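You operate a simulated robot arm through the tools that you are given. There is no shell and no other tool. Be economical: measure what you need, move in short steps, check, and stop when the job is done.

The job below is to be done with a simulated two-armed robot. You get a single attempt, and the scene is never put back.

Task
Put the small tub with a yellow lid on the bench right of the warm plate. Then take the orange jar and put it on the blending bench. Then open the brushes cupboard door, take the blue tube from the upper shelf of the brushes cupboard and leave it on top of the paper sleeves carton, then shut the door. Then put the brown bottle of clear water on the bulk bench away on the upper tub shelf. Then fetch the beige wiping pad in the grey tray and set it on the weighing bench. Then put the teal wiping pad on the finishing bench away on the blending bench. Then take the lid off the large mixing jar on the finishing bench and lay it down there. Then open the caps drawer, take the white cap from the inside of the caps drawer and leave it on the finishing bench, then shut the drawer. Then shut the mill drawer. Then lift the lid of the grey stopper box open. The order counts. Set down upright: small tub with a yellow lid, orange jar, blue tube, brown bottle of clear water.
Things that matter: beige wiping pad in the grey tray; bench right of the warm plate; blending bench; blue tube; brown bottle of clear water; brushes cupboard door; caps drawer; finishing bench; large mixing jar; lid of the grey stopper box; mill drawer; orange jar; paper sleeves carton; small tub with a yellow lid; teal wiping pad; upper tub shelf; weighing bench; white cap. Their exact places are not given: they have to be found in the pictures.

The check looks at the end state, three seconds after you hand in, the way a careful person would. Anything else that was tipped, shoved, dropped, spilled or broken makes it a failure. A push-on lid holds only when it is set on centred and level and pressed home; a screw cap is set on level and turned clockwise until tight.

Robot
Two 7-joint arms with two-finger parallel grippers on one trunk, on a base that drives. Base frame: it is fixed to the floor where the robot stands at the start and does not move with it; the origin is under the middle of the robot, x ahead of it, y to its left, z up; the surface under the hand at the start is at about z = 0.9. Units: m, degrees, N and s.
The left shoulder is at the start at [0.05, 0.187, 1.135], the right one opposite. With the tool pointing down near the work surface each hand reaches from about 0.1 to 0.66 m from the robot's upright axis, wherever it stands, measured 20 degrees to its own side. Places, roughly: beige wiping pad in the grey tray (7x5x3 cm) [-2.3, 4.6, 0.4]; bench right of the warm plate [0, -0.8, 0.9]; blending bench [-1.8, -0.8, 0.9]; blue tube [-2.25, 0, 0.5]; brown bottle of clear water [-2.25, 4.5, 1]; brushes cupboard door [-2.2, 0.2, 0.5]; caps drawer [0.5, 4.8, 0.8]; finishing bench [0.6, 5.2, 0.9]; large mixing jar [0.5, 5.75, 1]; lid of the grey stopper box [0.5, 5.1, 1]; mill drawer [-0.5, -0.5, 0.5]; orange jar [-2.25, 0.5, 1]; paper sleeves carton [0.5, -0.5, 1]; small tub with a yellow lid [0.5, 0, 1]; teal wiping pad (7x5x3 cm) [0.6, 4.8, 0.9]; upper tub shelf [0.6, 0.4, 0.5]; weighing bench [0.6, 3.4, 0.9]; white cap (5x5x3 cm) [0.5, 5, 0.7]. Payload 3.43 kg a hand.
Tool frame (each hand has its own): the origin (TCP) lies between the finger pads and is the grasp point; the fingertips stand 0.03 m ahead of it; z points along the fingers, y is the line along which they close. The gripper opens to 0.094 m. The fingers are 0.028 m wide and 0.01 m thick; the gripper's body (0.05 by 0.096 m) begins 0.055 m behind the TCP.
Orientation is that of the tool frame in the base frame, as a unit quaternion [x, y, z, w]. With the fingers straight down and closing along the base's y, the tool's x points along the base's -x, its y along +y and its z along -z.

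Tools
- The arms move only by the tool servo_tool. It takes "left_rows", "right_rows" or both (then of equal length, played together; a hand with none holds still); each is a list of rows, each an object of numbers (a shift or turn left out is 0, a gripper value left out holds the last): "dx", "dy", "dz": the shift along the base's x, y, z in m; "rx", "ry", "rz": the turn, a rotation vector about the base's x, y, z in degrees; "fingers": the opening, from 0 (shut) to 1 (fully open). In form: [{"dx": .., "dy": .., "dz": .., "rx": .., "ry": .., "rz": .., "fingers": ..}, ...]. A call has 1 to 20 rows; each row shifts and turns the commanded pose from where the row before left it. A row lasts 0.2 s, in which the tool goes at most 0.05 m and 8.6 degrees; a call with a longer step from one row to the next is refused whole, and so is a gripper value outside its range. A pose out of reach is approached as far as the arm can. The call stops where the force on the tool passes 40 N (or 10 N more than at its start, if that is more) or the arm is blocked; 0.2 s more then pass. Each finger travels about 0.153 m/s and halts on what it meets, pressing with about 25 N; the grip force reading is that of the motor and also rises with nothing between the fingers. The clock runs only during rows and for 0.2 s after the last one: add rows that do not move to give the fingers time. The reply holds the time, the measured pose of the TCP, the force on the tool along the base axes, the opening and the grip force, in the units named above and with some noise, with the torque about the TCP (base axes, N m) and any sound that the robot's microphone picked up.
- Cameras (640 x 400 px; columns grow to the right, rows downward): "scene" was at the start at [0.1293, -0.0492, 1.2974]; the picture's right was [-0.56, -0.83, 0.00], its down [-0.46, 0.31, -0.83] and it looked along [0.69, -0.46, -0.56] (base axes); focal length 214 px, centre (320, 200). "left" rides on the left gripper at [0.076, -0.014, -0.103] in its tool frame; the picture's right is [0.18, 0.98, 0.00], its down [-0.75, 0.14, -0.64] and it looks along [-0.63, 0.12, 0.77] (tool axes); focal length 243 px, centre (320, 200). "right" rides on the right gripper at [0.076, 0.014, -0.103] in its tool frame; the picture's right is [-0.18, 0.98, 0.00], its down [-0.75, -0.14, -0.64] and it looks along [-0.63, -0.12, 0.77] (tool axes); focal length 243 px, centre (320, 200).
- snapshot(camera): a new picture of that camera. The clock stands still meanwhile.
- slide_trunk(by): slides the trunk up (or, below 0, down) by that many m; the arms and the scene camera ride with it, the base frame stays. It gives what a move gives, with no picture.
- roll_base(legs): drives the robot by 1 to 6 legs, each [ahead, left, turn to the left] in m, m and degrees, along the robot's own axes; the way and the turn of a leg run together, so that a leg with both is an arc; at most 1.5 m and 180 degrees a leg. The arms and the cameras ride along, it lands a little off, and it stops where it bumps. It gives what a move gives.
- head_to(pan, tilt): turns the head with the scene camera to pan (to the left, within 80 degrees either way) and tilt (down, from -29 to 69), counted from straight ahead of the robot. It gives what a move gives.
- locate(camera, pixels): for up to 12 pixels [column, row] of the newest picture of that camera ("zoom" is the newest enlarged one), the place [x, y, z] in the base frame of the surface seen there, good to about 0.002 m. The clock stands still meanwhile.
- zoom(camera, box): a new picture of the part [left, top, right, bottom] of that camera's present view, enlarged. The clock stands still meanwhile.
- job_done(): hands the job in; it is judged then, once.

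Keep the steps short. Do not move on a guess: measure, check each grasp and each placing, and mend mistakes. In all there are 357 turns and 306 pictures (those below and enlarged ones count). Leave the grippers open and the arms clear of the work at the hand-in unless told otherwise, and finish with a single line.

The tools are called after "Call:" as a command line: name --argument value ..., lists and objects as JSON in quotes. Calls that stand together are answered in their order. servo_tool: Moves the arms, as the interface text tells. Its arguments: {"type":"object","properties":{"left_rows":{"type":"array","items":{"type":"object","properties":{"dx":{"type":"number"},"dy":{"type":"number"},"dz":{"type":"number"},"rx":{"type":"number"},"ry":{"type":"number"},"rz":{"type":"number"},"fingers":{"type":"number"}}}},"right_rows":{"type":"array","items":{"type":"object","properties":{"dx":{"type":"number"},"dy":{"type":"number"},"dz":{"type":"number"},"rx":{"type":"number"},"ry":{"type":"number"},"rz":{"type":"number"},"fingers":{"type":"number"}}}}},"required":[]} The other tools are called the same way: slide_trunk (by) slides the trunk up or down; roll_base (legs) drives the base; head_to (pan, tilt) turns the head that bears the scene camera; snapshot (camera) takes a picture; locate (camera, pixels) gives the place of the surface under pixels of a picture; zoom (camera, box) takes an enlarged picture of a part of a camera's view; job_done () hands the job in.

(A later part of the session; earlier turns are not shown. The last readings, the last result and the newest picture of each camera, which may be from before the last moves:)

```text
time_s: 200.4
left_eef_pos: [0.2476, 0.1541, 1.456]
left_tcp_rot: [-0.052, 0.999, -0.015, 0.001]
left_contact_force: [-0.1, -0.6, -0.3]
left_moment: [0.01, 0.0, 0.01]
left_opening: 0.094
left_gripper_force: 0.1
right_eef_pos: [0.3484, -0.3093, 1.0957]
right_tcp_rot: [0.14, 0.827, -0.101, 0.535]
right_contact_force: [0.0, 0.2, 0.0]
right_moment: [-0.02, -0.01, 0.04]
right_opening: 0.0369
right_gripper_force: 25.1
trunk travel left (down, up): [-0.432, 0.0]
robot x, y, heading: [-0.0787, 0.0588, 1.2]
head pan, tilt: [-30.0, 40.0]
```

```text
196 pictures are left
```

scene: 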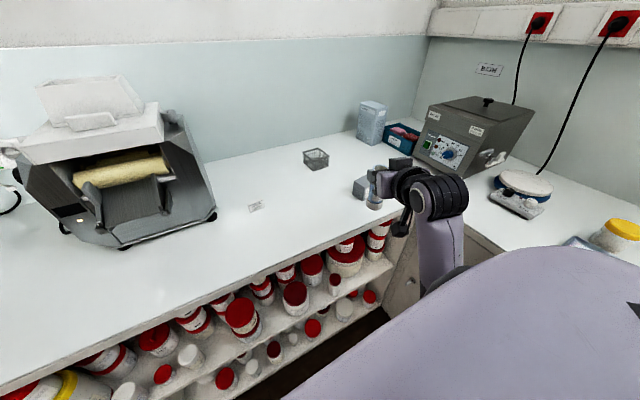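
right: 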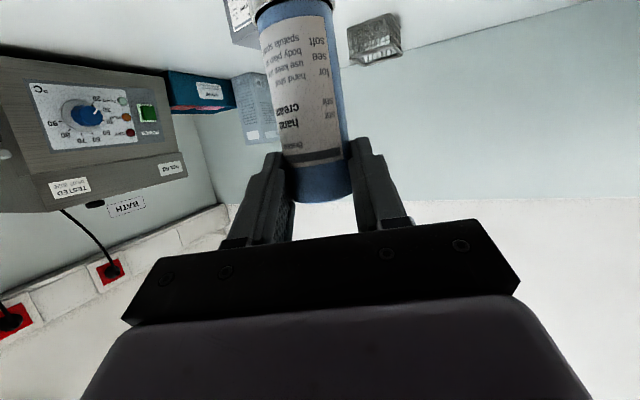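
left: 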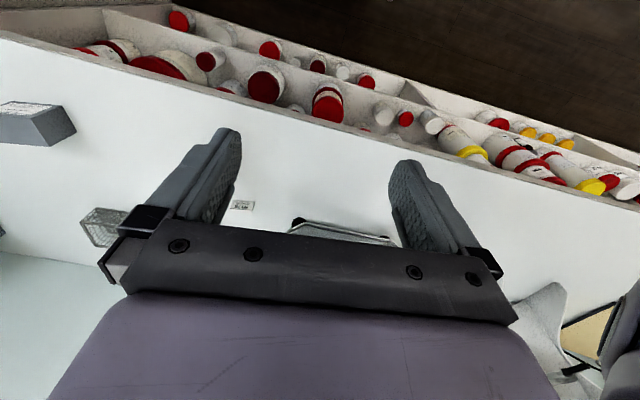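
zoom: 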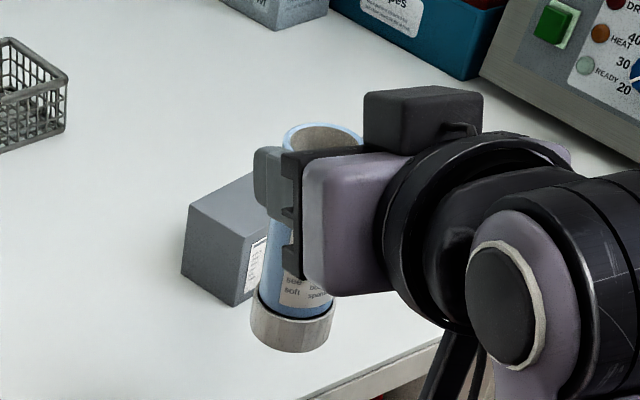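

The hand hides the carton; I pull it back 10 cm to measure the carton's top.

Call:
servo_tool --right_rows '[{"dx": -0.03, "dy": 0.02}, {"dx": -0.03, "dy": 0.02}, {"dx": -0.03, "dy": 0.02}, {}]'

Call:
zoom --camera "scene" --box '[330, 140, 430, 220]'

```text
time_s: 201.4
left_eef_pos: [0.2482, 0.1534, 1.4554]
left_tcp_rot: [-0.052, 0.999, -0.015, 0.002]
left_contact_force: [0.6, 0.3, 1.3]
left_moment: [0.04, -0.01, 0.0]
left_opening: 0.0941
left_gripper_force: 0.0
right_eef_pos: [0.3483, -0.258, 1.0709]
right_tcp_rot: [0.14, 0.826, -0.101, 0.536]
right_contact_force: [0.5, -0.4, -0.3]
right_moment: [0.0, 0.01, 0.03]
right_opening: 0.037
right_gripper_force: 25.1
right hand out of reach, approached as far as the arm can: row 1, 2, 3
trunk travel left (down, up): [-0.432, 0.0]
robot x, y, heading: [-0.0799, 0.0582, 1.1]
head pan, tilt: [-30.0, 40.0]
```

```text
5.00 times, centred on (380, 180) of scene
```

zoom: 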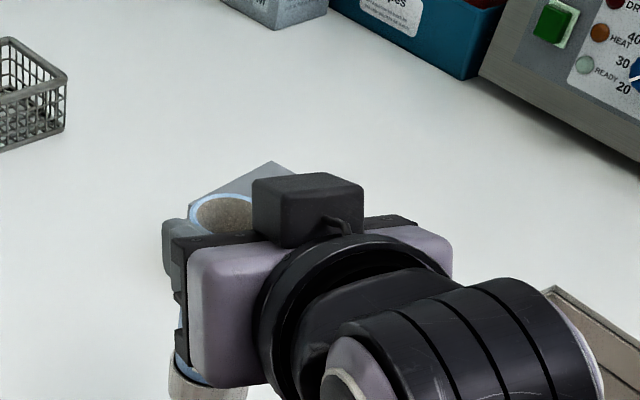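

I strafe the base left 0.2 to see the carton free.

Call:
roll_base --legs '[[0, 0.2, 0]]'

Call:
snapshot --camera "scene"

```text
time_s: 203.8
left_eef_pos: [0.2428, 0.3547, 1.4571]
left_tcp_rot: [-0.053, 0.998, -0.016, 0.002]
left_contact_force: [0.6, -0.4, 0.2]
left_moment: [-0.01, 0.0, -0.01]
left_opening: 0.0938
left_gripper_force: 0.0
right_eef_pos: [0.3439, -0.0565, 1.0706]
right_tcp_rot: [0.139, 0.827, -0.101, 0.536]
right_contact_force: [0.9, 0.7, 0.4]
right_moment: [0.02, 0.01, 0.0]
right_opening: 0.0369
right_gripper_force: 25.0
trunk travel left (down, up): [-0.432, 0.0]
robot x, y, heading: [-0.0852, 0.26, 1.4]
head pan, tilt: [-30.0, 40.0]
```

```text
194 pictures are left
```

scene: 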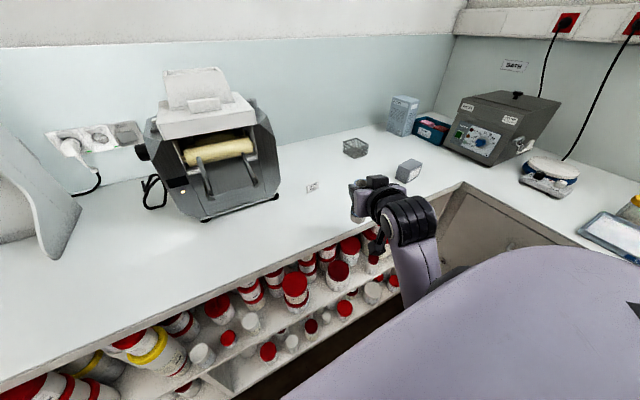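

Call:
zoom --camera "scene" --box '[380, 145, 440, 195]'

```text
8.00 times, centred on (410, 170) of scene
```

zoom: 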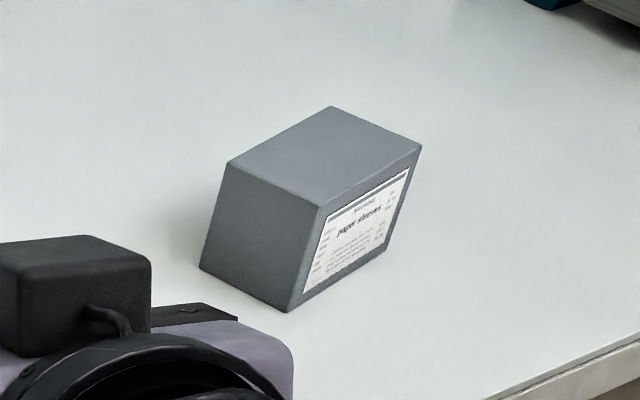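

"Paper sleeves" confirmed. I measure the top's corners.

Call:
locate --camera "zoom" --pixels '[[235, 165], [330, 112], [414, 148], [320, 200], [325, 155], [260, 260]]'

```text
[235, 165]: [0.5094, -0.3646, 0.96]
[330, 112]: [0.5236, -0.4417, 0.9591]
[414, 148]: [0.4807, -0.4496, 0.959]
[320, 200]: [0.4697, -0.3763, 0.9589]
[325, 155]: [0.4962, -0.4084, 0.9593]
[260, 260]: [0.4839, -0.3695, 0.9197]
```

Carton top centre (0.496,−0.408), z 0.959. I raise the hand again, then drive so that the tube comes over it.

Call:
servo_tool --right_rows '[{"dy": -0.03, "dz": 0.01}, {"dy": -0.02, "dz": 0.015}, {"dz": 0.005}, {}]'

Call:
roll_base --legs '[[0.0, -0.28, 0], [0.08, 0, 0]]'

Call:
snapshot --camera "right"

Call:
zoom --camera "scene" --box '[300, 100, 460, 220]'

```text
time_s: 204.8
left_eef_pos: [0.2417, 0.355, 1.4556]
left_tcp_rot: [-0.053, 0.998, -0.015, 0.002]
left_contact_force: [-0.6, 0.5, -0.9]
left_moment: [0.0, -0.03, 0.0]
left_opening: 0.0943
left_gripper_force: 0.1
right_eef_pos: [0.345, -0.1064, 1.101]
right_tcp_rot: [0.138, 0.827, -0.1, 0.537]
right_contact_force: [-0.5, -0.2, -0.4]
right_moment: [0.0, -0.02, 0.0]
right_opening: 0.0369
right_gripper_force: 24.5
trunk travel left (down, up): [-0.432, 0.0]
robot x, y, heading: [-0.0842, 0.2608, 1.3]
head pan, tilt: [-30.0, 40.0]
```

```text
time_s: 208.5
left_eef_pos: [0.3285, 0.0778, 1.4557]
left_tcp_rot: [-0.051, 0.999, -0.016, 0.001]
left_contact_force: [-0.4, -0.7, -0.3]
left_moment: [0.01, 0.02, -0.03]
left_opening: 0.0941
left_gripper_force: 0.1
right_eef_pos: [0.4309, -0.3847, 1.1025]
right_tcp_rot: [0.141, 0.826, -0.103, 0.536]
right_contact_force: [0.4, -0.6, -0.4]
right_moment: [-0.04, 0.0, -0.03]
right_opening: 0.0367
right_gripper_force: 25.5
trunk travel left (down, up): [-0.432, 0.0]
robot x, y, heading: [0.0009, -0.016, 0.9]
head pan, tilt: [-30.0, 40.0]
```

```text
192 pictures are left
```

right: 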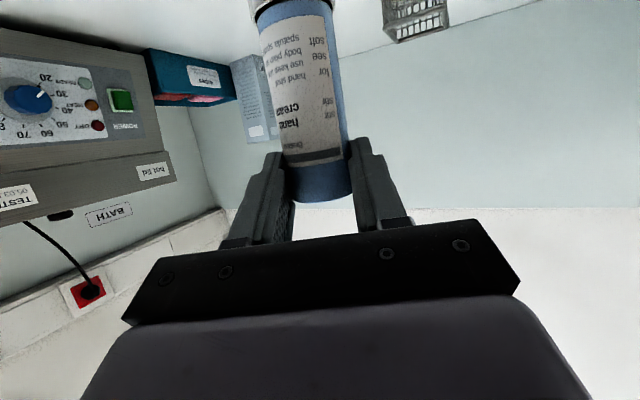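

```text
3.33 times, centred on (380, 160) of scene
```

zoom: 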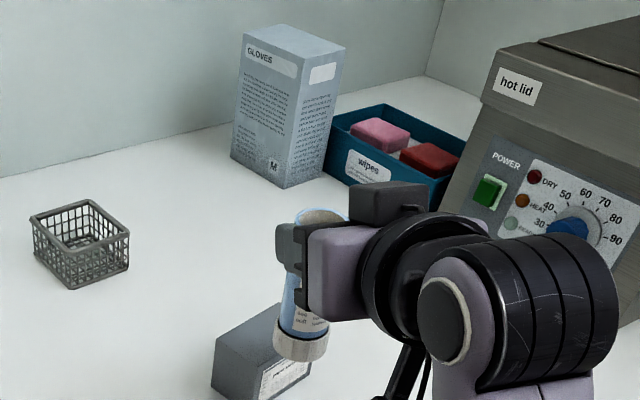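

I measure the tube: bottom rim and sides.

Call:
zoom --camera "scene" --box '[350, 150, 410, 220]'

Call:
locate --camera "zoom" --pixels '[[235, 310], [290, 320], [330, 300], [250, 270], [285, 340], [270, 110]]'

```text
5.71 times, centred on (380, 185) of scene
```

zoom: 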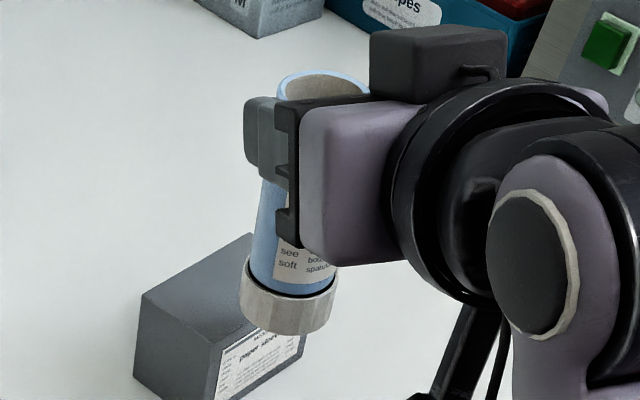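

```text
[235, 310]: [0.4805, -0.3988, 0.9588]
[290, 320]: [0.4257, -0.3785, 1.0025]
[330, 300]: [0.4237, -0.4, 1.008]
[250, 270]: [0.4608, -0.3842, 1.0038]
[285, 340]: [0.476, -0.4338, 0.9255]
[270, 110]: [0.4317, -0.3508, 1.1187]
```

Tube bottom centre ≈(0.441,−0.392). I move base (+0.054,−0.017).

Call:
roll_base --legs '[[0.054, -0.017, 0]]'

Call:
zoom --camera "scene" --box '[340, 150, 420, 220]'

Call:
snapshot --camera "right"

```text
time_s: 209.5
left_eef_pos: [0.386, 0.0606, 1.4555]
left_tcp_rot: [-0.05, 0.999, -0.016, 0.0]
left_contact_force: [0.5, -0.6, -0.3]
left_moment: [0.02, 0.02, 0.01]
left_opening: 0.094
left_gripper_force: 0.0
right_eef_pos: [0.4849, -0.4009, 1.1029]
right_tcp_rot: [0.142, 0.827, -0.103, 0.535]
right_contact_force: [0.0, -0.5, 0.8]
right_moment: [0.03, -0.02, -0.01]
right_opening: 0.037
right_gripper_force: 24.9
trunk travel left (down, up): [-0.432, 0.0]
robot x, y, heading: [0.0582, -0.0342, 1.0]
head pan, tilt: [-30.0, 40.0]
```

```text
5.71 times, centred on (380, 185) of scene
```

zoom: 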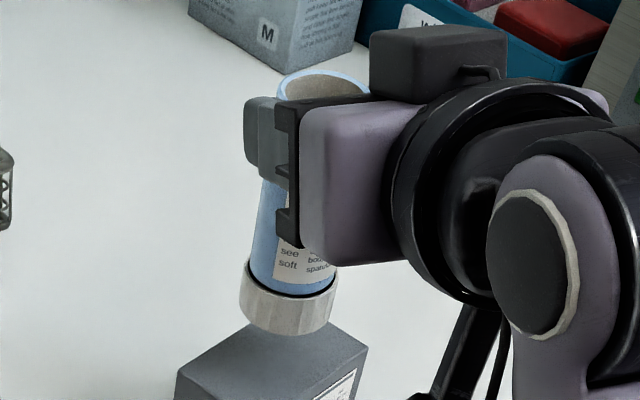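

```text
188 pictures are left
```

right: 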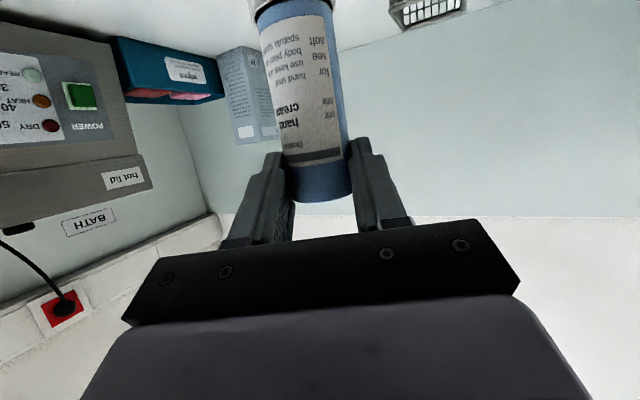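

Now lower with the trunk: −0.030, then look.

Call:
slide_trunk --by -0.028

Call:
zoom --camera "scene" --box '[340, 150, 420, 220]'

Call:
locate --camera "zoom" --pixels '[[290, 300], [245, 290], [330, 290], [200, 350], [365, 340], [330, 320], [290, 345]]'

```text
time_s: 210.2
left_eef_pos: [0.3834, 0.0612, 1.4283]
left_tcp_rot: [-0.05, 0.999, -0.015, 0.001]
left_contact_force: [-0.1, -0.8, 0.8]
left_moment: [0.01, 0.01, -0.01]
left_opening: 0.0939
left_gripper_force: 0.0
right_eef_pos: [0.4834, -0.4019, 1.0741]
right_tcp_rot: [0.141, 0.826, -0.103, 0.536]
right_contact_force: [0.3, 0.1, -0.1]
right_moment: [0.01, -0.01, 0.05]
right_opening: 0.0369
right_gripper_force: 25.4
trunk travel left (down, up): [-0.404, 0.028]
robot x, y, heading: [0.0599, -0.0355, 0.9]
head pan, tilt: [-30.0, 40.0]
```

```text
5.71 times, centred on (380, 185) of scene
```

zoom: 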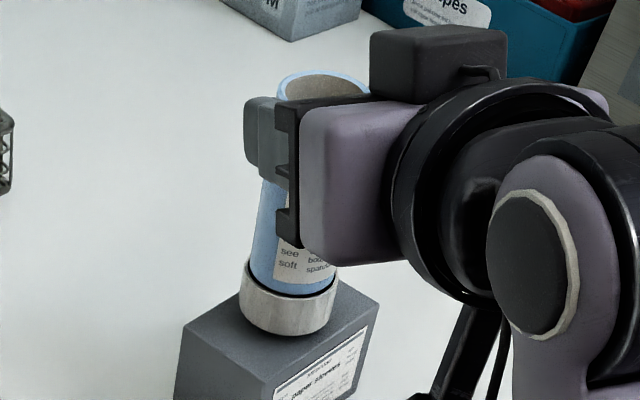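

```text
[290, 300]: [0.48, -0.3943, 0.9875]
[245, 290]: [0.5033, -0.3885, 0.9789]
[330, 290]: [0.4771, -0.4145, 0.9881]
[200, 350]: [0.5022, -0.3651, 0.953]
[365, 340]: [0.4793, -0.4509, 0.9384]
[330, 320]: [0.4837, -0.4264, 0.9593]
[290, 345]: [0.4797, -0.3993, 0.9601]
```

Well centred on the carton top. Lower 5 mm, then 2 mm more watching force.

Call:
slide_trunk --by -0.005

Call:
slide_trunk --by -0.002

Call:
zoom --camera "scene" --box '[340, 150, 420, 220]'

```text
time_s: 210.7
left_eef_pos: [0.3829, 0.06, 1.4226]
left_tcp_rot: [-0.05, 0.999, -0.016, 0.002]
left_contact_force: [0.0, -0.3, -1.0]
left_moment: [0.01, 0.0, -0.04]
left_opening: 0.094
left_gripper_force: 0.1
right_eef_pos: [0.4828, -0.4013, 1.0693]
right_tcp_rot: [0.141, 0.826, -0.103, 0.536]
right_contact_force: [0.2, -0.8, 0.2]
right_moment: [0.02, -0.03, -0.01]
right_opening: 0.0369
right_gripper_force: 24.7
trunk travel left (down, up): [-0.399, 0.033]
robot x, y, heading: [0.0576, -0.036, 1.3]
head pan, tilt: [-30.0, 40.0]
```

```text
time_s: 211.3
left_eef_pos: [0.3828, 0.062, 1.4213]
left_tcp_rot: [-0.049, 0.999, -0.016, 0.002]
left_contact_force: [0.1, -0.5, -0.2]
left_moment: [-0.02, -0.01, -0.02]
left_opening: 0.0941
left_gripper_force: 0.1
right_eef_pos: [0.4833, -0.4019, 1.0676]
right_tcp_rot: [0.141, 0.826, -0.103, 0.537]
right_contact_force: [0.2, 0.2, 4.0]
right_moment: [0.02, -0.06, -0.02]
right_opening: 0.0367
right_gripper_force: 25.1
trunk travel left (down, up): [-0.397, 0.035]
robot x, y, heading: [0.0537, -0.0353, 1.1]
head pan, tilt: [-30.0, 40.0]
```

```text
5.71 times, centred on (380, 185) of scene
```

zoom: 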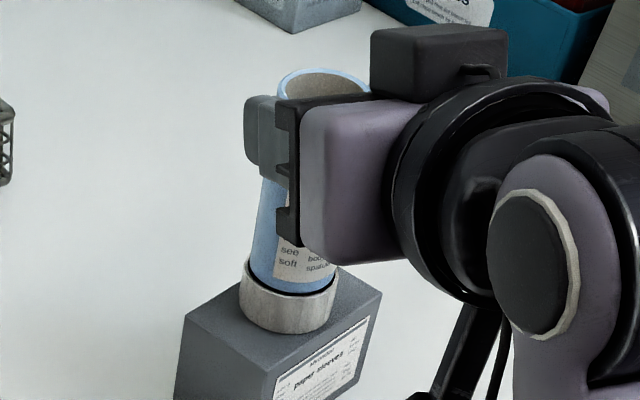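

Contact at 4 N. Open a bit and check before withdrawing.

Call:
servo_tool --right_rows '[{"fingers": 0.45}, {"fingers": 0.6}, {"fingers": 0.7}, {}, {}]'

Call:
zoom --camera "scene" --box '[340, 150, 420, 220]'

```text
time_s: 212.5
left_eef_pos: [0.3837, 0.0609, 1.4213]
left_tcp_rot: [-0.05, 0.999, -0.016, 0.002]
left_contact_force: [0.1, -0.7, 0.5]
left_moment: [0.03, -0.01, 0.0]
left_opening: 0.0939
left_gripper_force: 0.1
right_eef_pos: [0.483, -0.401, 1.0665]
right_tcp_rot: [0.139, 0.826, -0.101, 0.536]
right_contact_force: [0.0, -0.2, -0.7]
right_moment: [0.01, -0.01, 0.0]
right_opening: 0.0659
right_gripper_force: 0.0
trunk travel left (down, up): [-0.397, 0.035]
robot x, y, heading: [0.0591, -0.0343, 1.1]
head pan, tilt: [-30.0, 40.0]
```

```text
5.71 times, centred on (380, 185) of scene
```

zoom: 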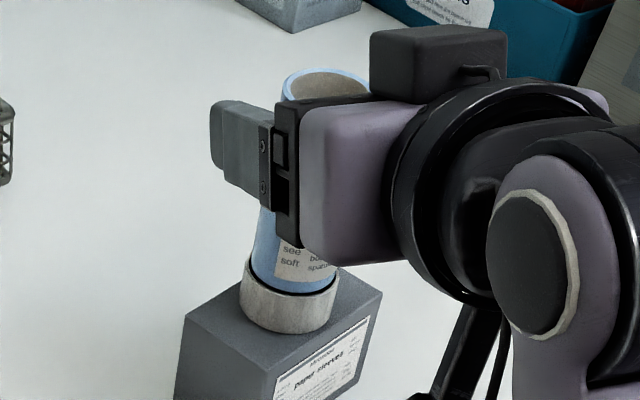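

Free. I withdraw along the tool axis with the base (−0.12, +0.045).

Call:
roll_base --legs '[[-0.119, 0.046, 0]]'

Call:
snapshot --camera "scene"

```text
time_s: 213.7
left_eef_pos: [0.2619, 0.1037, 1.4203]
left_tcp_rot: [-0.049, 0.999, -0.016, 0.002]
left_contact_force: [0.0, 0.8, 0.8]
left_moment: [-0.01, -0.03, -0.01]
left_opening: 0.094
left_gripper_force: 0.1
right_eef_pos: [0.3633, -0.3575, 1.0666]
right_tcp_rot: [0.142, 0.826, -0.103, 0.536]
right_contact_force: [-0.2, 0.1, 0.4]
right_moment: [0.01, -0.02, 0.01]
right_opening: 0.0658
right_gripper_force: 0.1
trunk travel left (down, up): [-0.397, 0.035]
robot x, y, heading: [-0.0627, 0.0066, 1.1]
head pan, tilt: [-30.0, 40.0]
```

```text
184 pictures are left
```

scene: 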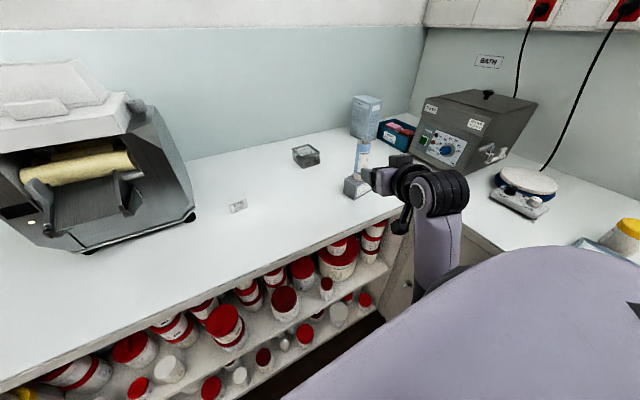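

The tube stands on the carton. Now back to shut the cupboard door: back off, turn around and drive to the door's outer side.

Call:
roll_base --legs '[[-0.35, 0.4, 0], [0, 0, 179], [0.75, -0.15, 0]]'

Call:
head_to --pan 0 --tilt 30

Call:
snapshot --camera "scene"

```text
time_s: 228.7
left_eef_pos: [-1.4999, 0.5154, 1.422]
left_tcp_rot: [1.0, 0.016, -0.001, -0.016]
left_contact_force: [1.0, 0.3, 0.4]
left_moment: [0.02, -0.01, -0.02]
left_opening: 0.0942
left_gripper_force: 0.0
right_eef_pos: [-1.5691, 0.9836, 1.0665]
right_tcp_rot: [0.82, -0.169, -0.533, -0.121]
right_contact_force: [0.7, -0.3, -0.1]
right_moment: [-0.03, 0.02, 0.02]
right_opening: 0.0662
right_gripper_force: 0.0
trunk travel left (down, up): [-0.397, 0.035]
robot x, y, heading: [-1.1692, 0.5888, 177.1]
head pan, tilt: [-30.0, 40.0]
```

```text
time_s: 229.7
left_eef_pos: [-1.4991, 0.5159, 1.4215]
left_tcp_rot: [1.0, 0.017, -0.002, -0.016]
left_contact_force: [-0.2, 0.0, 0.1]
left_moment: [0.03, 0.02, 0.02]
left_opening: 0.094
left_gripper_force: 0.0
right_eef_pos: [-1.5684, 0.9831, 1.0665]
right_tcp_rot: [0.821, -0.17, -0.532, -0.122]
right_contact_force: [0.0, 0.1, 0.1]
right_moment: [-0.02, -0.01, 0.01]
right_opening: 0.0657
right_gripper_force: 0.1
trunk travel left (down, up): [-0.397, 0.035]
robot x, y, heading: [-1.1662, 0.5846, 177.4]
head pan, tilt: [0.0, 30.0]
```

```text
183 pictures are left
```

scene: 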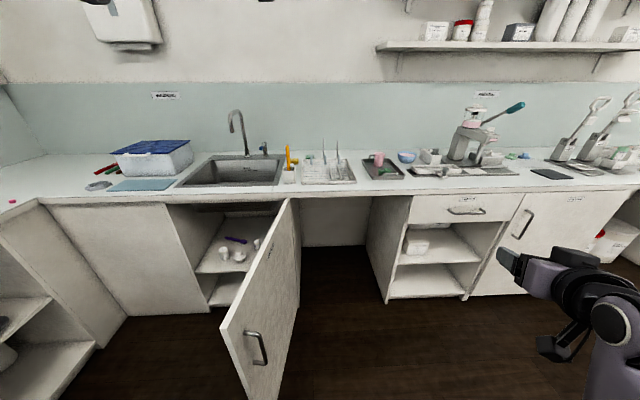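

I lower the trunk, straighten and lower the hand, closing the fingers into a fist.

Call:
slide_trunk --by -0.36

Call:
servo_tool --right_rows '[{"rz": 8, "dz": -0.03, "fingers": 0}, {"rz": 8, "dz": -0.03, "dy": -0.02}, {"rz": 8, "dz": -0.03, "dy": -0.02}, {"dz": -0.03, "dy": -0.02}, {"dz": -0.02, "dy": -0.02}, {"dx": -0.03, "dy": -0.02}, {}]'

Call:
snapshot --camera "scene"

```text
time_s: 233.2
left_eef_pos: [-1.4987, 0.5144, 1.0625]
left_tcp_rot: [1.0, 0.017, -0.001, -0.016]
left_contact_force: [-0.1, -0.7, 0.5]
left_moment: [0.0, 0.03, 0.0]
left_opening: 0.094
left_gripper_force: 0.0
right_eef_pos: [-1.5678, 0.9819, 0.7075]
right_tcp_rot: [0.821, -0.169, -0.532, -0.121]
right_contact_force: [-0.2, -0.9, -0.2]
right_moment: [0.01, 0.0, -0.01]
right_opening: 0.0658
right_gripper_force: 0.1
trunk travel left (down, up): [-0.037, 0.395]
robot x, y, heading: [-1.1696, 0.5867, 176.9]
head pan, tilt: [0.0, 30.0]
```

```text
time_s: 234.8
left_eef_pos: [-1.5, 0.514, 1.0605]
left_tcp_rot: [1.0, 0.017, -0.001, -0.015]
left_contact_force: [-0.4, -0.7, -0.2]
left_moment: [0.02, -0.02, -0.02]
left_opening: 0.0943
left_gripper_force: 0.1
right_eef_pos: [-1.6003, 0.8824, 0.5647]
right_tcp_rot: [0.838, 0.006, -0.545, -0.007]
right_contact_force: [0.3, -0.1, -0.4]
right_moment: [-0.01, 0.0, 0.03]
right_opening: 0.0
right_gripper_force: 25.3
trunk travel left (down, up): [-0.037, 0.395]
robot x, y, heading: [-1.1674, 0.5865, 177.1]
head pan, tilt: [0.0, 30.0]
```

```text
182 pictures are left
```

scene: 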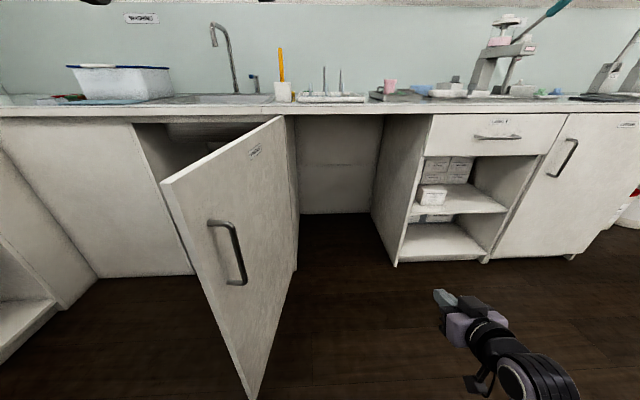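

Now position the hand more inboard/forward before pushing.

Call:
servo_tool --right_rows '[{"dx": -0.03, "dy": -0.03}, {"dx": -0.03, "dy": -0.03}, {"dx": -0.03, "dy": -0.03}, {"dx": -0.02, "dy": -0.03}, {}]'

Call:
locate --camera "scene" --pixels '[[165, 185], [250, 390], [280, 125], [225, 255]]'

```text
time_s: 235.7
left_eef_pos: [-1.4985, 0.5141, 1.0606]
left_tcp_rot: [1.0, 0.016, -0.002, -0.016]
left_contact_force: [1.0, -0.5, -0.1]
left_moment: [0.02, 0.05, -0.02]
left_opening: 0.0939
left_gripper_force: 0.2
right_eef_pos: [-1.6924, 0.8478, 0.5583]
right_tcp_rot: [0.835, 0.048, -0.539, -0.098]
right_contact_force: [0.2, -0.3, -0.4]
right_moment: [-0.05, 0.0, -0.01]
right_opening: 0.0
right_gripper_force: 24.8
trunk travel left (down, up): [-0.037, 0.395]
robot x, y, heading: [-1.1693, 0.5863, 177.3]
head pan, tilt: [0.0, 30.0]
stopped in row 4 (right hand): the arm was blocked; the commanded pose is now the measured one
```

```text
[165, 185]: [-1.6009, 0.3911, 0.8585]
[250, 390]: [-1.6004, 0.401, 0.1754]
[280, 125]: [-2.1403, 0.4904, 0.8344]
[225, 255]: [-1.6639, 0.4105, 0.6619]
```

Door edge at (−1.60,0.39), ~80° open. I push it along its arc with the base: first three legs.

Call:
roll_base --legs '[[0.037, 0.39, 0], [0.026, 0.168, 0], [0.075, 0.127, 0]]'

Call:
snapshot --camera "scene"

```text
time_s: 240.9
left_eef_pos: [-1.5811, 0.0148, 1.0598]
left_tcp_rot: [1.0, 0.014, -0.002, -0.016]
left_contact_force: [0.1, 1.3, -0.2]
left_moment: [0.02, -0.01, -0.02]
left_opening: 0.0941
left_gripper_force: 0.0
right_eef_pos: [-1.7718, 0.3514, 0.5571]
right_tcp_rot: [0.836, 0.041, -0.538, -0.099]
right_contact_force: [-0.4, 0.7, 0.1]
right_moment: [-0.02, 0.0, -0.01]
right_opening: 0.0001
right_gripper_force: 25.2
trunk travel left (down, up): [-0.037, 0.395]
robot x, y, heading: [-1.2471, 0.0908, 177.0]
head pan, tilt: [0.0, 30.0]
stopped in leg 2: the robot was blocked; the commanded pose is now the measured one
```

```text
181 pictures are left
```

scene: 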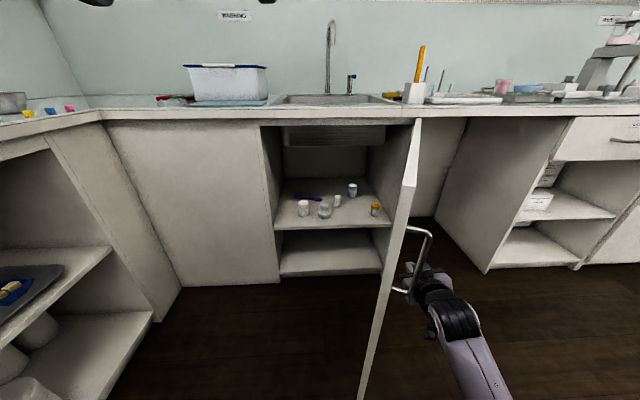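

Blocked, perhaps the wrist on the handle. I try lowering the hand by 3 cm and pushing with the arm.

Call:
slide_trunk --by -0.035

Call:
servo_tool --right_rows '[{"dy": -0.02}, {"dy": -0.02}, {"dy": -0.02}, {"dy": -0.02}, {}]'

Call:
head_to --pan -30 --tilt 40

Call:
snapshot --camera "scene"

```text
time_s: 241.7
left_eef_pos: [-1.5817, 0.017, 1.0242]
left_tcp_rot: [1.0, 0.015, 0.0, -0.014]
left_contact_force: [-0.6, 0.4, -1.3]
left_moment: [0.0, 0.01, 0.01]
left_opening: 0.0937
left_gripper_force: 0.1
right_eef_pos: [-1.773, 0.3558, 0.5205]
right_tcp_rot: [0.836, 0.04, -0.537, -0.102]
right_contact_force: [0.1, 0.1, 0.4]
right_moment: [0.0, 0.01, -0.04]
right_opening: 0.0
right_gripper_force: 25.3
trunk travel left (down, up): [-0.002, 0.43]
robot x, y, heading: [-1.2469, 0.0838, 176.8]
head pan, tilt: [0.0, 30.0]
```

```text
time_s: 242.5
left_eef_pos: [-1.5827, 0.0151, 1.0256]
left_tcp_rot: [1.0, 0.014, -0.001, -0.016]
left_contact_force: [0.1, 0.4, -1.0]
left_moment: [-0.02, -0.03, 0.01]
left_opening: 0.0941
left_gripper_force: 0.1
right_eef_pos: [-1.7742, 0.3667, 0.5225]
right_tcp_rot: [0.823, 0.069, -0.532, -0.186]
right_contact_force: [0.0, 0.0, 0.5]
right_moment: [0.01, 0.0, 0.0]
right_opening: 0.0001
right_gripper_force: 25.1
trunk travel left (down, up): [-0.002, 0.43]
robot x, y, heading: [-1.2499, 0.0841, 177.0]
head pan, tilt: [0.0, 30.0]
stopped in row 4 (right hand): the arm was blocked; the commanded pose is now the measured one
```

```text
time_s: 243.4
left_eef_pos: [-1.5819, 0.0159, 1.0253]
left_tcp_rot: [1.0, 0.014, 0.0, -0.015]
left_contact_force: [0.2, -0.5, 0.5]
left_moment: [-0.02, 0.03, -0.01]
left_opening: 0.0941
left_gripper_force: 0.1
right_eef_pos: [-1.7743, 0.3655, 0.5202]
right_tcp_rot: [0.825, 0.071, -0.531, -0.183]
right_contact_force: [0.0, 0.3, 0.2]
right_moment: [-0.01, 0.0, 0.0]
right_opening: 0.0001
right_gripper_force: 24.9
trunk travel left (down, up): [-0.002, 0.43]
robot x, y, heading: [-1.2532, 0.085, 177.0]
head pan, tilt: [-30.0, 40.0]
```

```text
180 pictures are left
```

scene: 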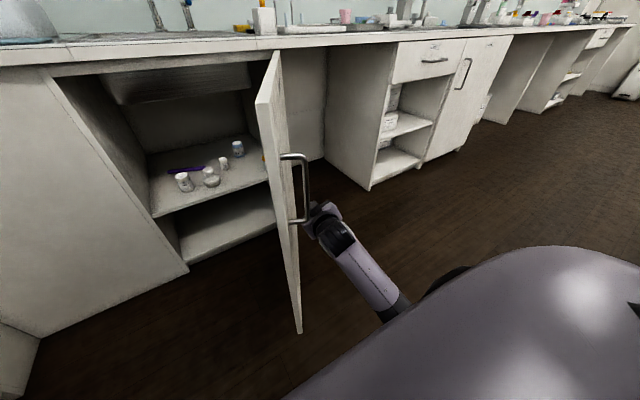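

The hand is right beside the door. I try the base leg again in smaller steps.

Call:
roll_base --legs '[[0.01, 0.06, 0]]'

Call:
snapshot --camera "scene"

```text
time_s: 244.7
left_eef_pos: [-1.5955, -0.0447, 1.026]
left_tcp_rot: [1.0, 0.015, 0.0, -0.015]
left_contact_force: [-0.1, 0.5, 0.0]
left_moment: [0.01, 0.03, 0.02]
left_opening: 0.0939
left_gripper_force: 0.1
right_eef_pos: [-1.7866, 0.3047, 0.5212]
right_tcp_rot: [0.824, 0.07, -0.531, -0.183]
right_contact_force: [0.0, -0.1, -0.4]
right_moment: [0.02, 0.01, 0.02]
right_opening: 0.0
right_gripper_force: 25.1
trunk travel left (down, up): [-0.002, 0.43]
robot x, y, heading: [-1.2596, 0.0255, 177.1]
head pan, tilt: [-30.0, 40.0]
```

```text
179 pictures are left
```

scene: 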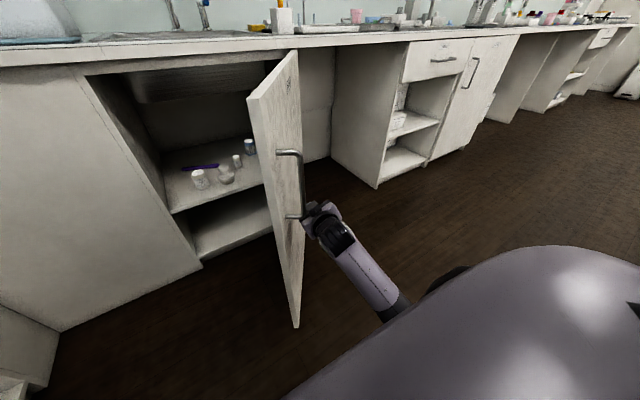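

Moving works in small legs and the door follows. Continue along the arc.

Call:
roll_base --legs '[[0.04, 0.08, 0], [0.05, 0.07, 0]]'

Call:
snapshot --camera "scene"

```text
time_s: 246.9
left_eef_pos: [-1.6944, -0.1913, 1.0263]
left_tcp_rot: [1.0, 0.014, -0.002, -0.015]
left_contact_force: [0.9, 0.4, 0.5]
left_moment: [0.03, 0.01, 0.0]
left_opening: 0.0941
left_gripper_force: 0.1
right_eef_pos: [-1.8862, 0.1589, 0.5224]
right_tcp_rot: [0.824, 0.07, -0.532, -0.185]
right_contact_force: [-0.3, 0.3, 0.1]
right_moment: [0.0, -0.01, 0.01]
right_opening: 0.0
right_gripper_force: 24.9
trunk travel left (down, up): [-0.002, 0.43]
robot x, y, heading: [-1.3621, -0.125, 176.8]
head pan, tilt: [-30.0, 40.0]
```

```text
178 pictures are left
```

scene: 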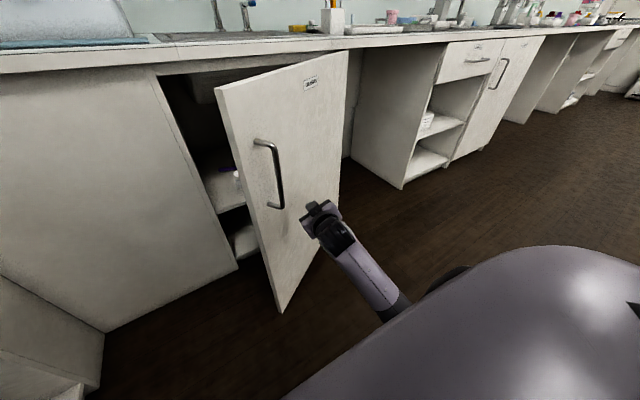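

Door ~40°. Continue to closing.

Call:
roll_base --legs '[[0.09, 0.075, 0], [0.1, 0.03, 0]]'

Call:
snapshot --camera "scene"

```text
time_s: 249.0
left_eef_pos: [-1.8845, -0.2867, 1.0255]
left_tcp_rot: [1.0, 0.017, -0.001, -0.015]
left_contact_force: [0.1, 1.4, 0.4]
left_moment: [0.01, 0.02, 0.0]
left_opening: 0.094
left_gripper_force: 0.2
right_eef_pos: [-2.0785, 0.0616, 0.5224]
right_tcp_rot: [0.824, 0.072, -0.532, -0.183]
right_contact_force: [-0.6, 0.1, 0.7]
right_moment: [-0.01, 0.0, 0.02]
right_opening: 0.0001
right_gripper_force: 25.2
trunk travel left (down, up): [-0.002, 0.43]
robot x, y, heading: [-1.5498, -0.2174, 177.2]
head pan, tilt: [-30.0, 40.0]
```

```text
177 pictures are left
```

scene: 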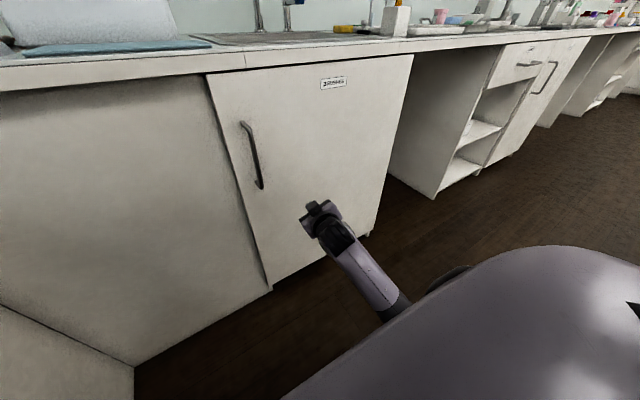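

The door looks shut; I check its face depth.

Call:
locate --camera "scene" --pixels '[[222, 110], [265, 255], [380, 80], [200, 110], [245, 270]]'

Call:
zoom --camera "scene" --box '[180, 50, 300, 300]'

```text
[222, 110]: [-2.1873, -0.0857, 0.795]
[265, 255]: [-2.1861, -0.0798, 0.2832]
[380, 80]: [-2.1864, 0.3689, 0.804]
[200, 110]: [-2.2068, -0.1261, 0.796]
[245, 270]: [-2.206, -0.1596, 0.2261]
```

```text
1.60 times, centred on (240, 175) of scene
```

zoom: 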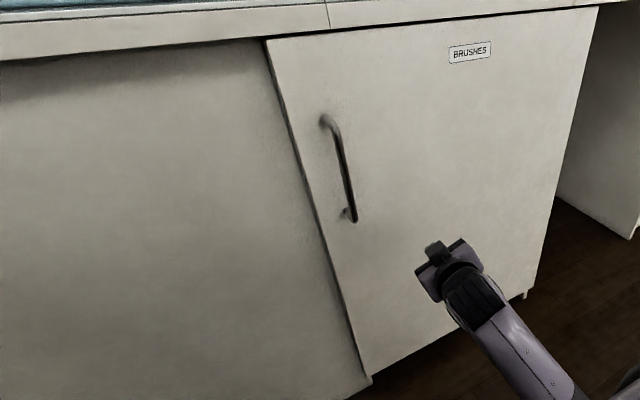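

The door is shut. Next the brown bottle near (−2.25,4.5). I back off, raise the trunk and turn toward +y to see the way.

Call:
roll_base --legs '[[-0.45, 0, 0], [0, 0, -87]]'

Call:
slide_trunk --by 0.4

Call:
head_to --pan 0 --tilt 10

Call:
snapshot --camera "scene"

```text
time_s: 255.4
left_eef_pos: [-1.1866, 0.0905, 1.0258]
left_tcp_rot: [0.736, -0.677, 0.011, -0.011]
left_contact_force: [-0.3, -0.2, 0.2]
left_moment: [-0.01, -0.02, -0.02]
left_opening: 0.0941
left_gripper_force: 0.2
right_eef_pos: [-0.8489, 0.3019, 0.5235]
right_tcp_rot: [0.646, -0.516, -0.259, -0.5]
right_contact_force: [0.2, -0.2, -0.2]
right_moment: [-0.03, -0.01, 0.02]
right_opening: 0.0
right_gripper_force: 24.8
trunk travel left (down, up): [-0.002, 0.43]
robot x, y, heading: [-1.0962, -0.2397, 90.1]
head pan, tilt: [-30.0, 40.0]
```

```text
time_s: 259.2
left_eef_pos: [-1.1879, 0.0901, 1.4255]
left_tcp_rot: [0.736, -0.677, 0.012, -0.011]
left_contact_force: [0.6, 0.2, 0.2]
left_moment: [0.0, 0.0, 0.0]
left_opening: 0.0943
left_gripper_force: 0.1
right_eef_pos: [-0.8475, 0.302, 0.923]
right_tcp_rot: [0.646, -0.515, -0.259, -0.5]
right_contact_force: [0.8, 0.5, 1.0]
right_moment: [0.02, -0.01, -0.01]
right_opening: 0.0
right_gripper_force: 25.5
trunk travel left (down, up): [-0.402, 0.03]
robot x, y, heading: [-1.1024, -0.2369, 89.6]
head pan, tilt: [-30.0, 40.0]
```

```text
time_s: 260.2
left_eef_pos: [-1.1883, 0.0902, 1.4249]
left_tcp_rot: [0.736, -0.677, 0.011, -0.012]
left_contact_force: [-0.8, -0.5, 0.3]
left_moment: [0.0, 0.02, 0.0]
left_opening: 0.0937
left_gripper_force: 0.1
right_eef_pos: [-0.8471, 0.3015, 0.922]
right_tcp_rot: [0.647, -0.515, -0.259, -0.499]
right_contact_force: [-1.0, 0.0, -0.3]
right_moment: [-0.02, -0.03, 0.03]
right_opening: 0.0
right_gripper_force: 24.4
trunk travel left (down, up): [-0.402, 0.03]
robot x, y, heading: [-1.0997, -0.2369, 90.2]
head pan, tilt: [0.0, 10.0]
```

```text
175 pictures are left
```

scene: 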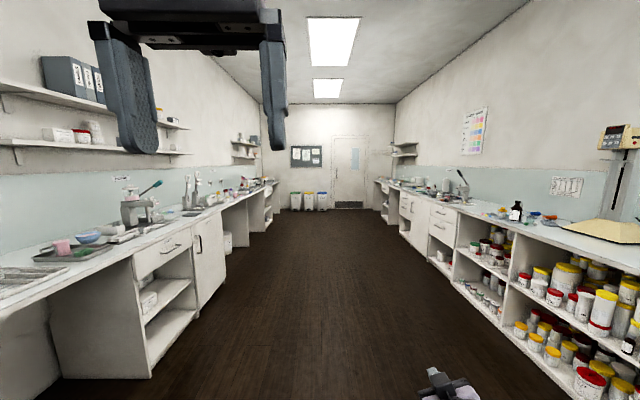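

The corridor is clear. I drive about 4.3 m ahead and turn left to face the bulk bench.

Call:
roll_base --legs '[[1.5, 0, 0], [1.5, 0, 0], [1.3, 0, 0], [0, 0, 90]]'

Call:
head_to --pan -5 --tilt 25

Call:
snapshot --camera "scene"

```text
time_s: 284.7
left_eef_pos: [-1.3395, 3.9873, 1.4254]
left_tcp_rot: [1.0, 0.026, -0.001, -0.016]
left_contact_force: [0.1, 0.0, 0.2]
left_moment: [0.0, 0.0, -0.03]
left_opening: 0.094
left_gripper_force: 0.0
right_eef_pos: [-1.5405, 4.3355, 0.9226]
right_tcp_rot: [0.823, 0.08, -0.534, -0.178]
right_contact_force: [0.2, 0.4, 0.6]
right_moment: [0.02, -0.01, 0.0]
right_opening: 0.0002
right_gripper_force: 24.8
trunk travel left (down, up): [-0.402, 0.03]
robot x, y, heading: [-1.0073, 4.0665, 178.3]
head pan, tilt: [0.0, 10.0]
```

```text
time_s: 285.5
left_eef_pos: [-1.3386, 3.9878, 1.4259]
left_tcp_rot: [1.0, 0.026, 0.0, -0.016]
left_contact_force: [0.2, -0.1, 0.2]
left_moment: [0.03, 0.02, 0.02]
left_opening: 0.0939
left_gripper_force: 0.0
right_eef_pos: [-1.5409, 4.3335, 0.9225]
right_tcp_rot: [0.823, 0.08, -0.534, -0.178]
right_contact_force: [1.0, 0.0, 0.2]
right_moment: [-0.03, 0.02, 0.01]
right_opening: 0.0
right_gripper_force: 25.1
trunk travel left (down, up): [-0.402, 0.03]
robot x, y, heading: [-1.0094, 4.0663, 178.4]
head pan, tilt: [-5.0, 25.0]
```

```text
174 pictures are left
```

scene: 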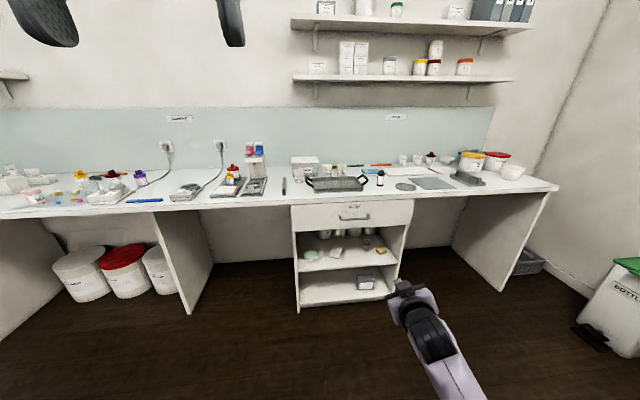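

Call:
zoom --camera "scene" --box '[280, 130, 480, 310]'

Call:
locate --camera "zoom" --pixels '[[318, 160], [318, 172], [300, 200], [320, 390], [330, 375], [375, 200]]'

```text
2.22 times, centred on (380, 220) of scene
```

zoom: 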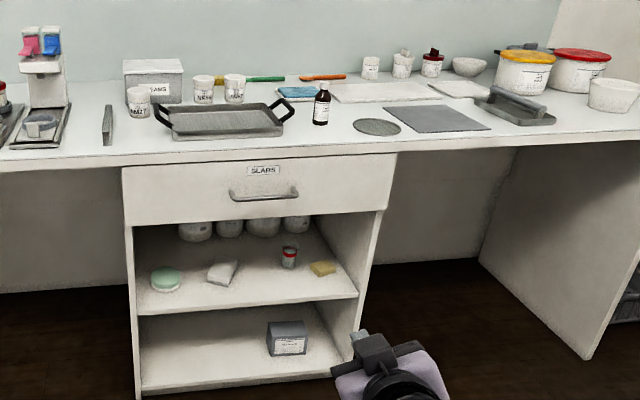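

```text
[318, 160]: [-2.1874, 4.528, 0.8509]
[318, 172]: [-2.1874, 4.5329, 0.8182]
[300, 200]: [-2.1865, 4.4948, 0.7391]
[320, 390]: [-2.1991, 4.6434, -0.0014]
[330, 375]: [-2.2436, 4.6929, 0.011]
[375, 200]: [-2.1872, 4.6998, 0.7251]
```

Call:
locate --camera "zoom" --pixels '[[321, 88], [321, 105], [313, 108], [329, 108], [322, 122], [340, 115], [355, 127], [290, 110], [322, 268], [322, 275], [290, 255], [225, 115]]'

Call:
zoom --camera "scene" --box '[340, 150, 420, 210]'

```text
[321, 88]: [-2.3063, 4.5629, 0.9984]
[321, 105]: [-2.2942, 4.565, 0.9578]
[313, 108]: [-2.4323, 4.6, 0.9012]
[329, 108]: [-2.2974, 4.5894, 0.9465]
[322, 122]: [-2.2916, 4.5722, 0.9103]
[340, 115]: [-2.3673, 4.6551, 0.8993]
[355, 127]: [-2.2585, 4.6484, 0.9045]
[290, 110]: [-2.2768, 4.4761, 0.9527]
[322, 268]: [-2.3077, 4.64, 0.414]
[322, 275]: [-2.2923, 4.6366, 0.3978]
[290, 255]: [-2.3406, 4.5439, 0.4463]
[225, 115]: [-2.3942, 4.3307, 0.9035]
```

```text
6.67 times, centred on (380, 180) of scene
```

zoom: 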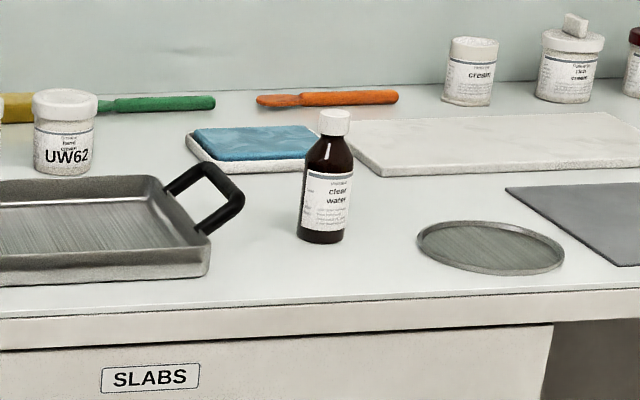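

Found: "clear water" bottle at (−2.31,4.571), z 0.90–1.005. I correct the hand's roll, pitch it to ~38° down, open the fingers.

Call:
servo_tool --right_rows '[{"rx": -7.4, "fingers": 0.6}, {"rx": -7.4}, {"rx": -7.4}, {"rz": 3.4}, {"ry": -6.5, "dz": 0.01}, {"ry": -6.5, "dz": 0.02}, {"dz": 0.03}, {"dz": 0.02}, {}]'

Call:
roll_base --legs '[[0.5, -0.23, 1.7]]'

Call:
snapshot --camera "scene"

Call:
snapshot --camera "right"

```text
time_s: 287.5
left_eef_pos: [-1.3392, 3.9872, 1.4248]
left_tcp_rot: [1.0, 0.026, -0.001, -0.016]
left_contact_force: [0.5, -1.4, 0.6]
left_moment: [0.03, -0.01, -0.01]
left_opening: 0.0941
left_gripper_force: 0.0
right_eef_pos: [-1.5404, 4.3349, 1.0028]
right_tcp_rot: [0.897, 0.002, -0.441, 0.0]
right_contact_force: [0.7, -1.1, -0.7]
right_moment: [-0.01, 0.02, 0.0]
right_opening: 0.0564
right_gripper_force: 0.1
trunk travel left (down, up): [-0.402, 0.03]
robot x, y, heading: [-1.008, 4.0702, 178.3]
head pan, tilt: [-5.0, 25.0]
```

```text
time_s: 290.6
left_eef_pos: [-1.8356, 4.2223, 1.4252]
left_tcp_rot: [0.999, 0.035, -0.001, -0.016]
left_contact_force: [0.3, -1.0, -0.7]
left_moment: [-0.03, -0.03, -0.02]
left_opening: 0.0942
left_gripper_force: 0.0
right_eef_pos: [-2.0436, 4.564, 1.0017]
right_tcp_rot: [0.897, 0.009, -0.441, 0.002]
right_contact_force: [-0.4, -0.7, 0.2]
right_moment: [0.0, 0.01, -0.04]
right_opening: 0.0562
right_gripper_force: 0.1
trunk travel left (down, up): [-0.402, 0.03]
robot x, y, heading: [-1.5056, 4.3057, 179.6]
head pan, tilt: [-5.0, 25.0]
```

```text
171 pictures are left
```

scene: 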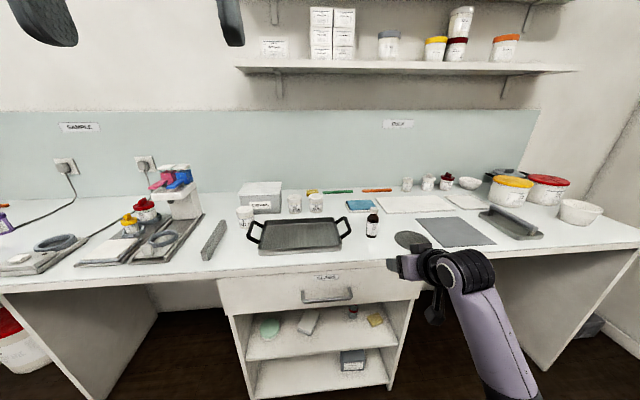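

```text
170 pictures are left
```

right: 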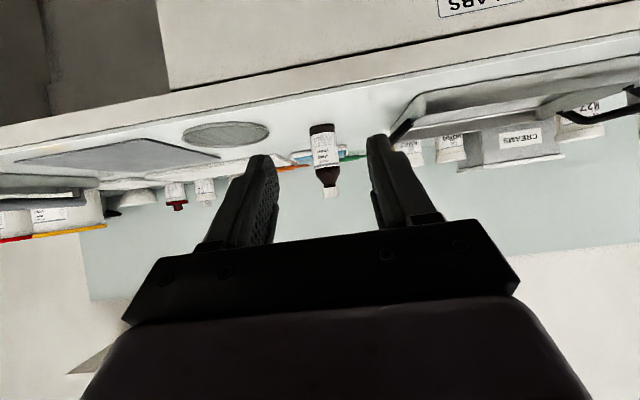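

The bottle is centred ahead of the fingers. I measure it.

Call:
locate --camera "right" --pixels '[[324, 150], [313, 145], [335, 145], [322, 128], [329, 180], [331, 193], [404, 128]]'

Call:
locate --camera "scene" --pixels '[[372, 225], [373, 216], [371, 235], [350, 228]]'

```text
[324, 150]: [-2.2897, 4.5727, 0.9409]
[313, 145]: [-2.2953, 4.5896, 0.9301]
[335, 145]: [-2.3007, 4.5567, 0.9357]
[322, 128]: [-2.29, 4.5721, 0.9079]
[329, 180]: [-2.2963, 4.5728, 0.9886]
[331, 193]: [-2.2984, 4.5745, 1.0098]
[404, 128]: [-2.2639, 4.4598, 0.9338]
```

```text
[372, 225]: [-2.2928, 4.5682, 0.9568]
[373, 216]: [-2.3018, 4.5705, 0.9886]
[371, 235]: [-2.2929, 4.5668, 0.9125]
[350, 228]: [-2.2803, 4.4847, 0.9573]
```

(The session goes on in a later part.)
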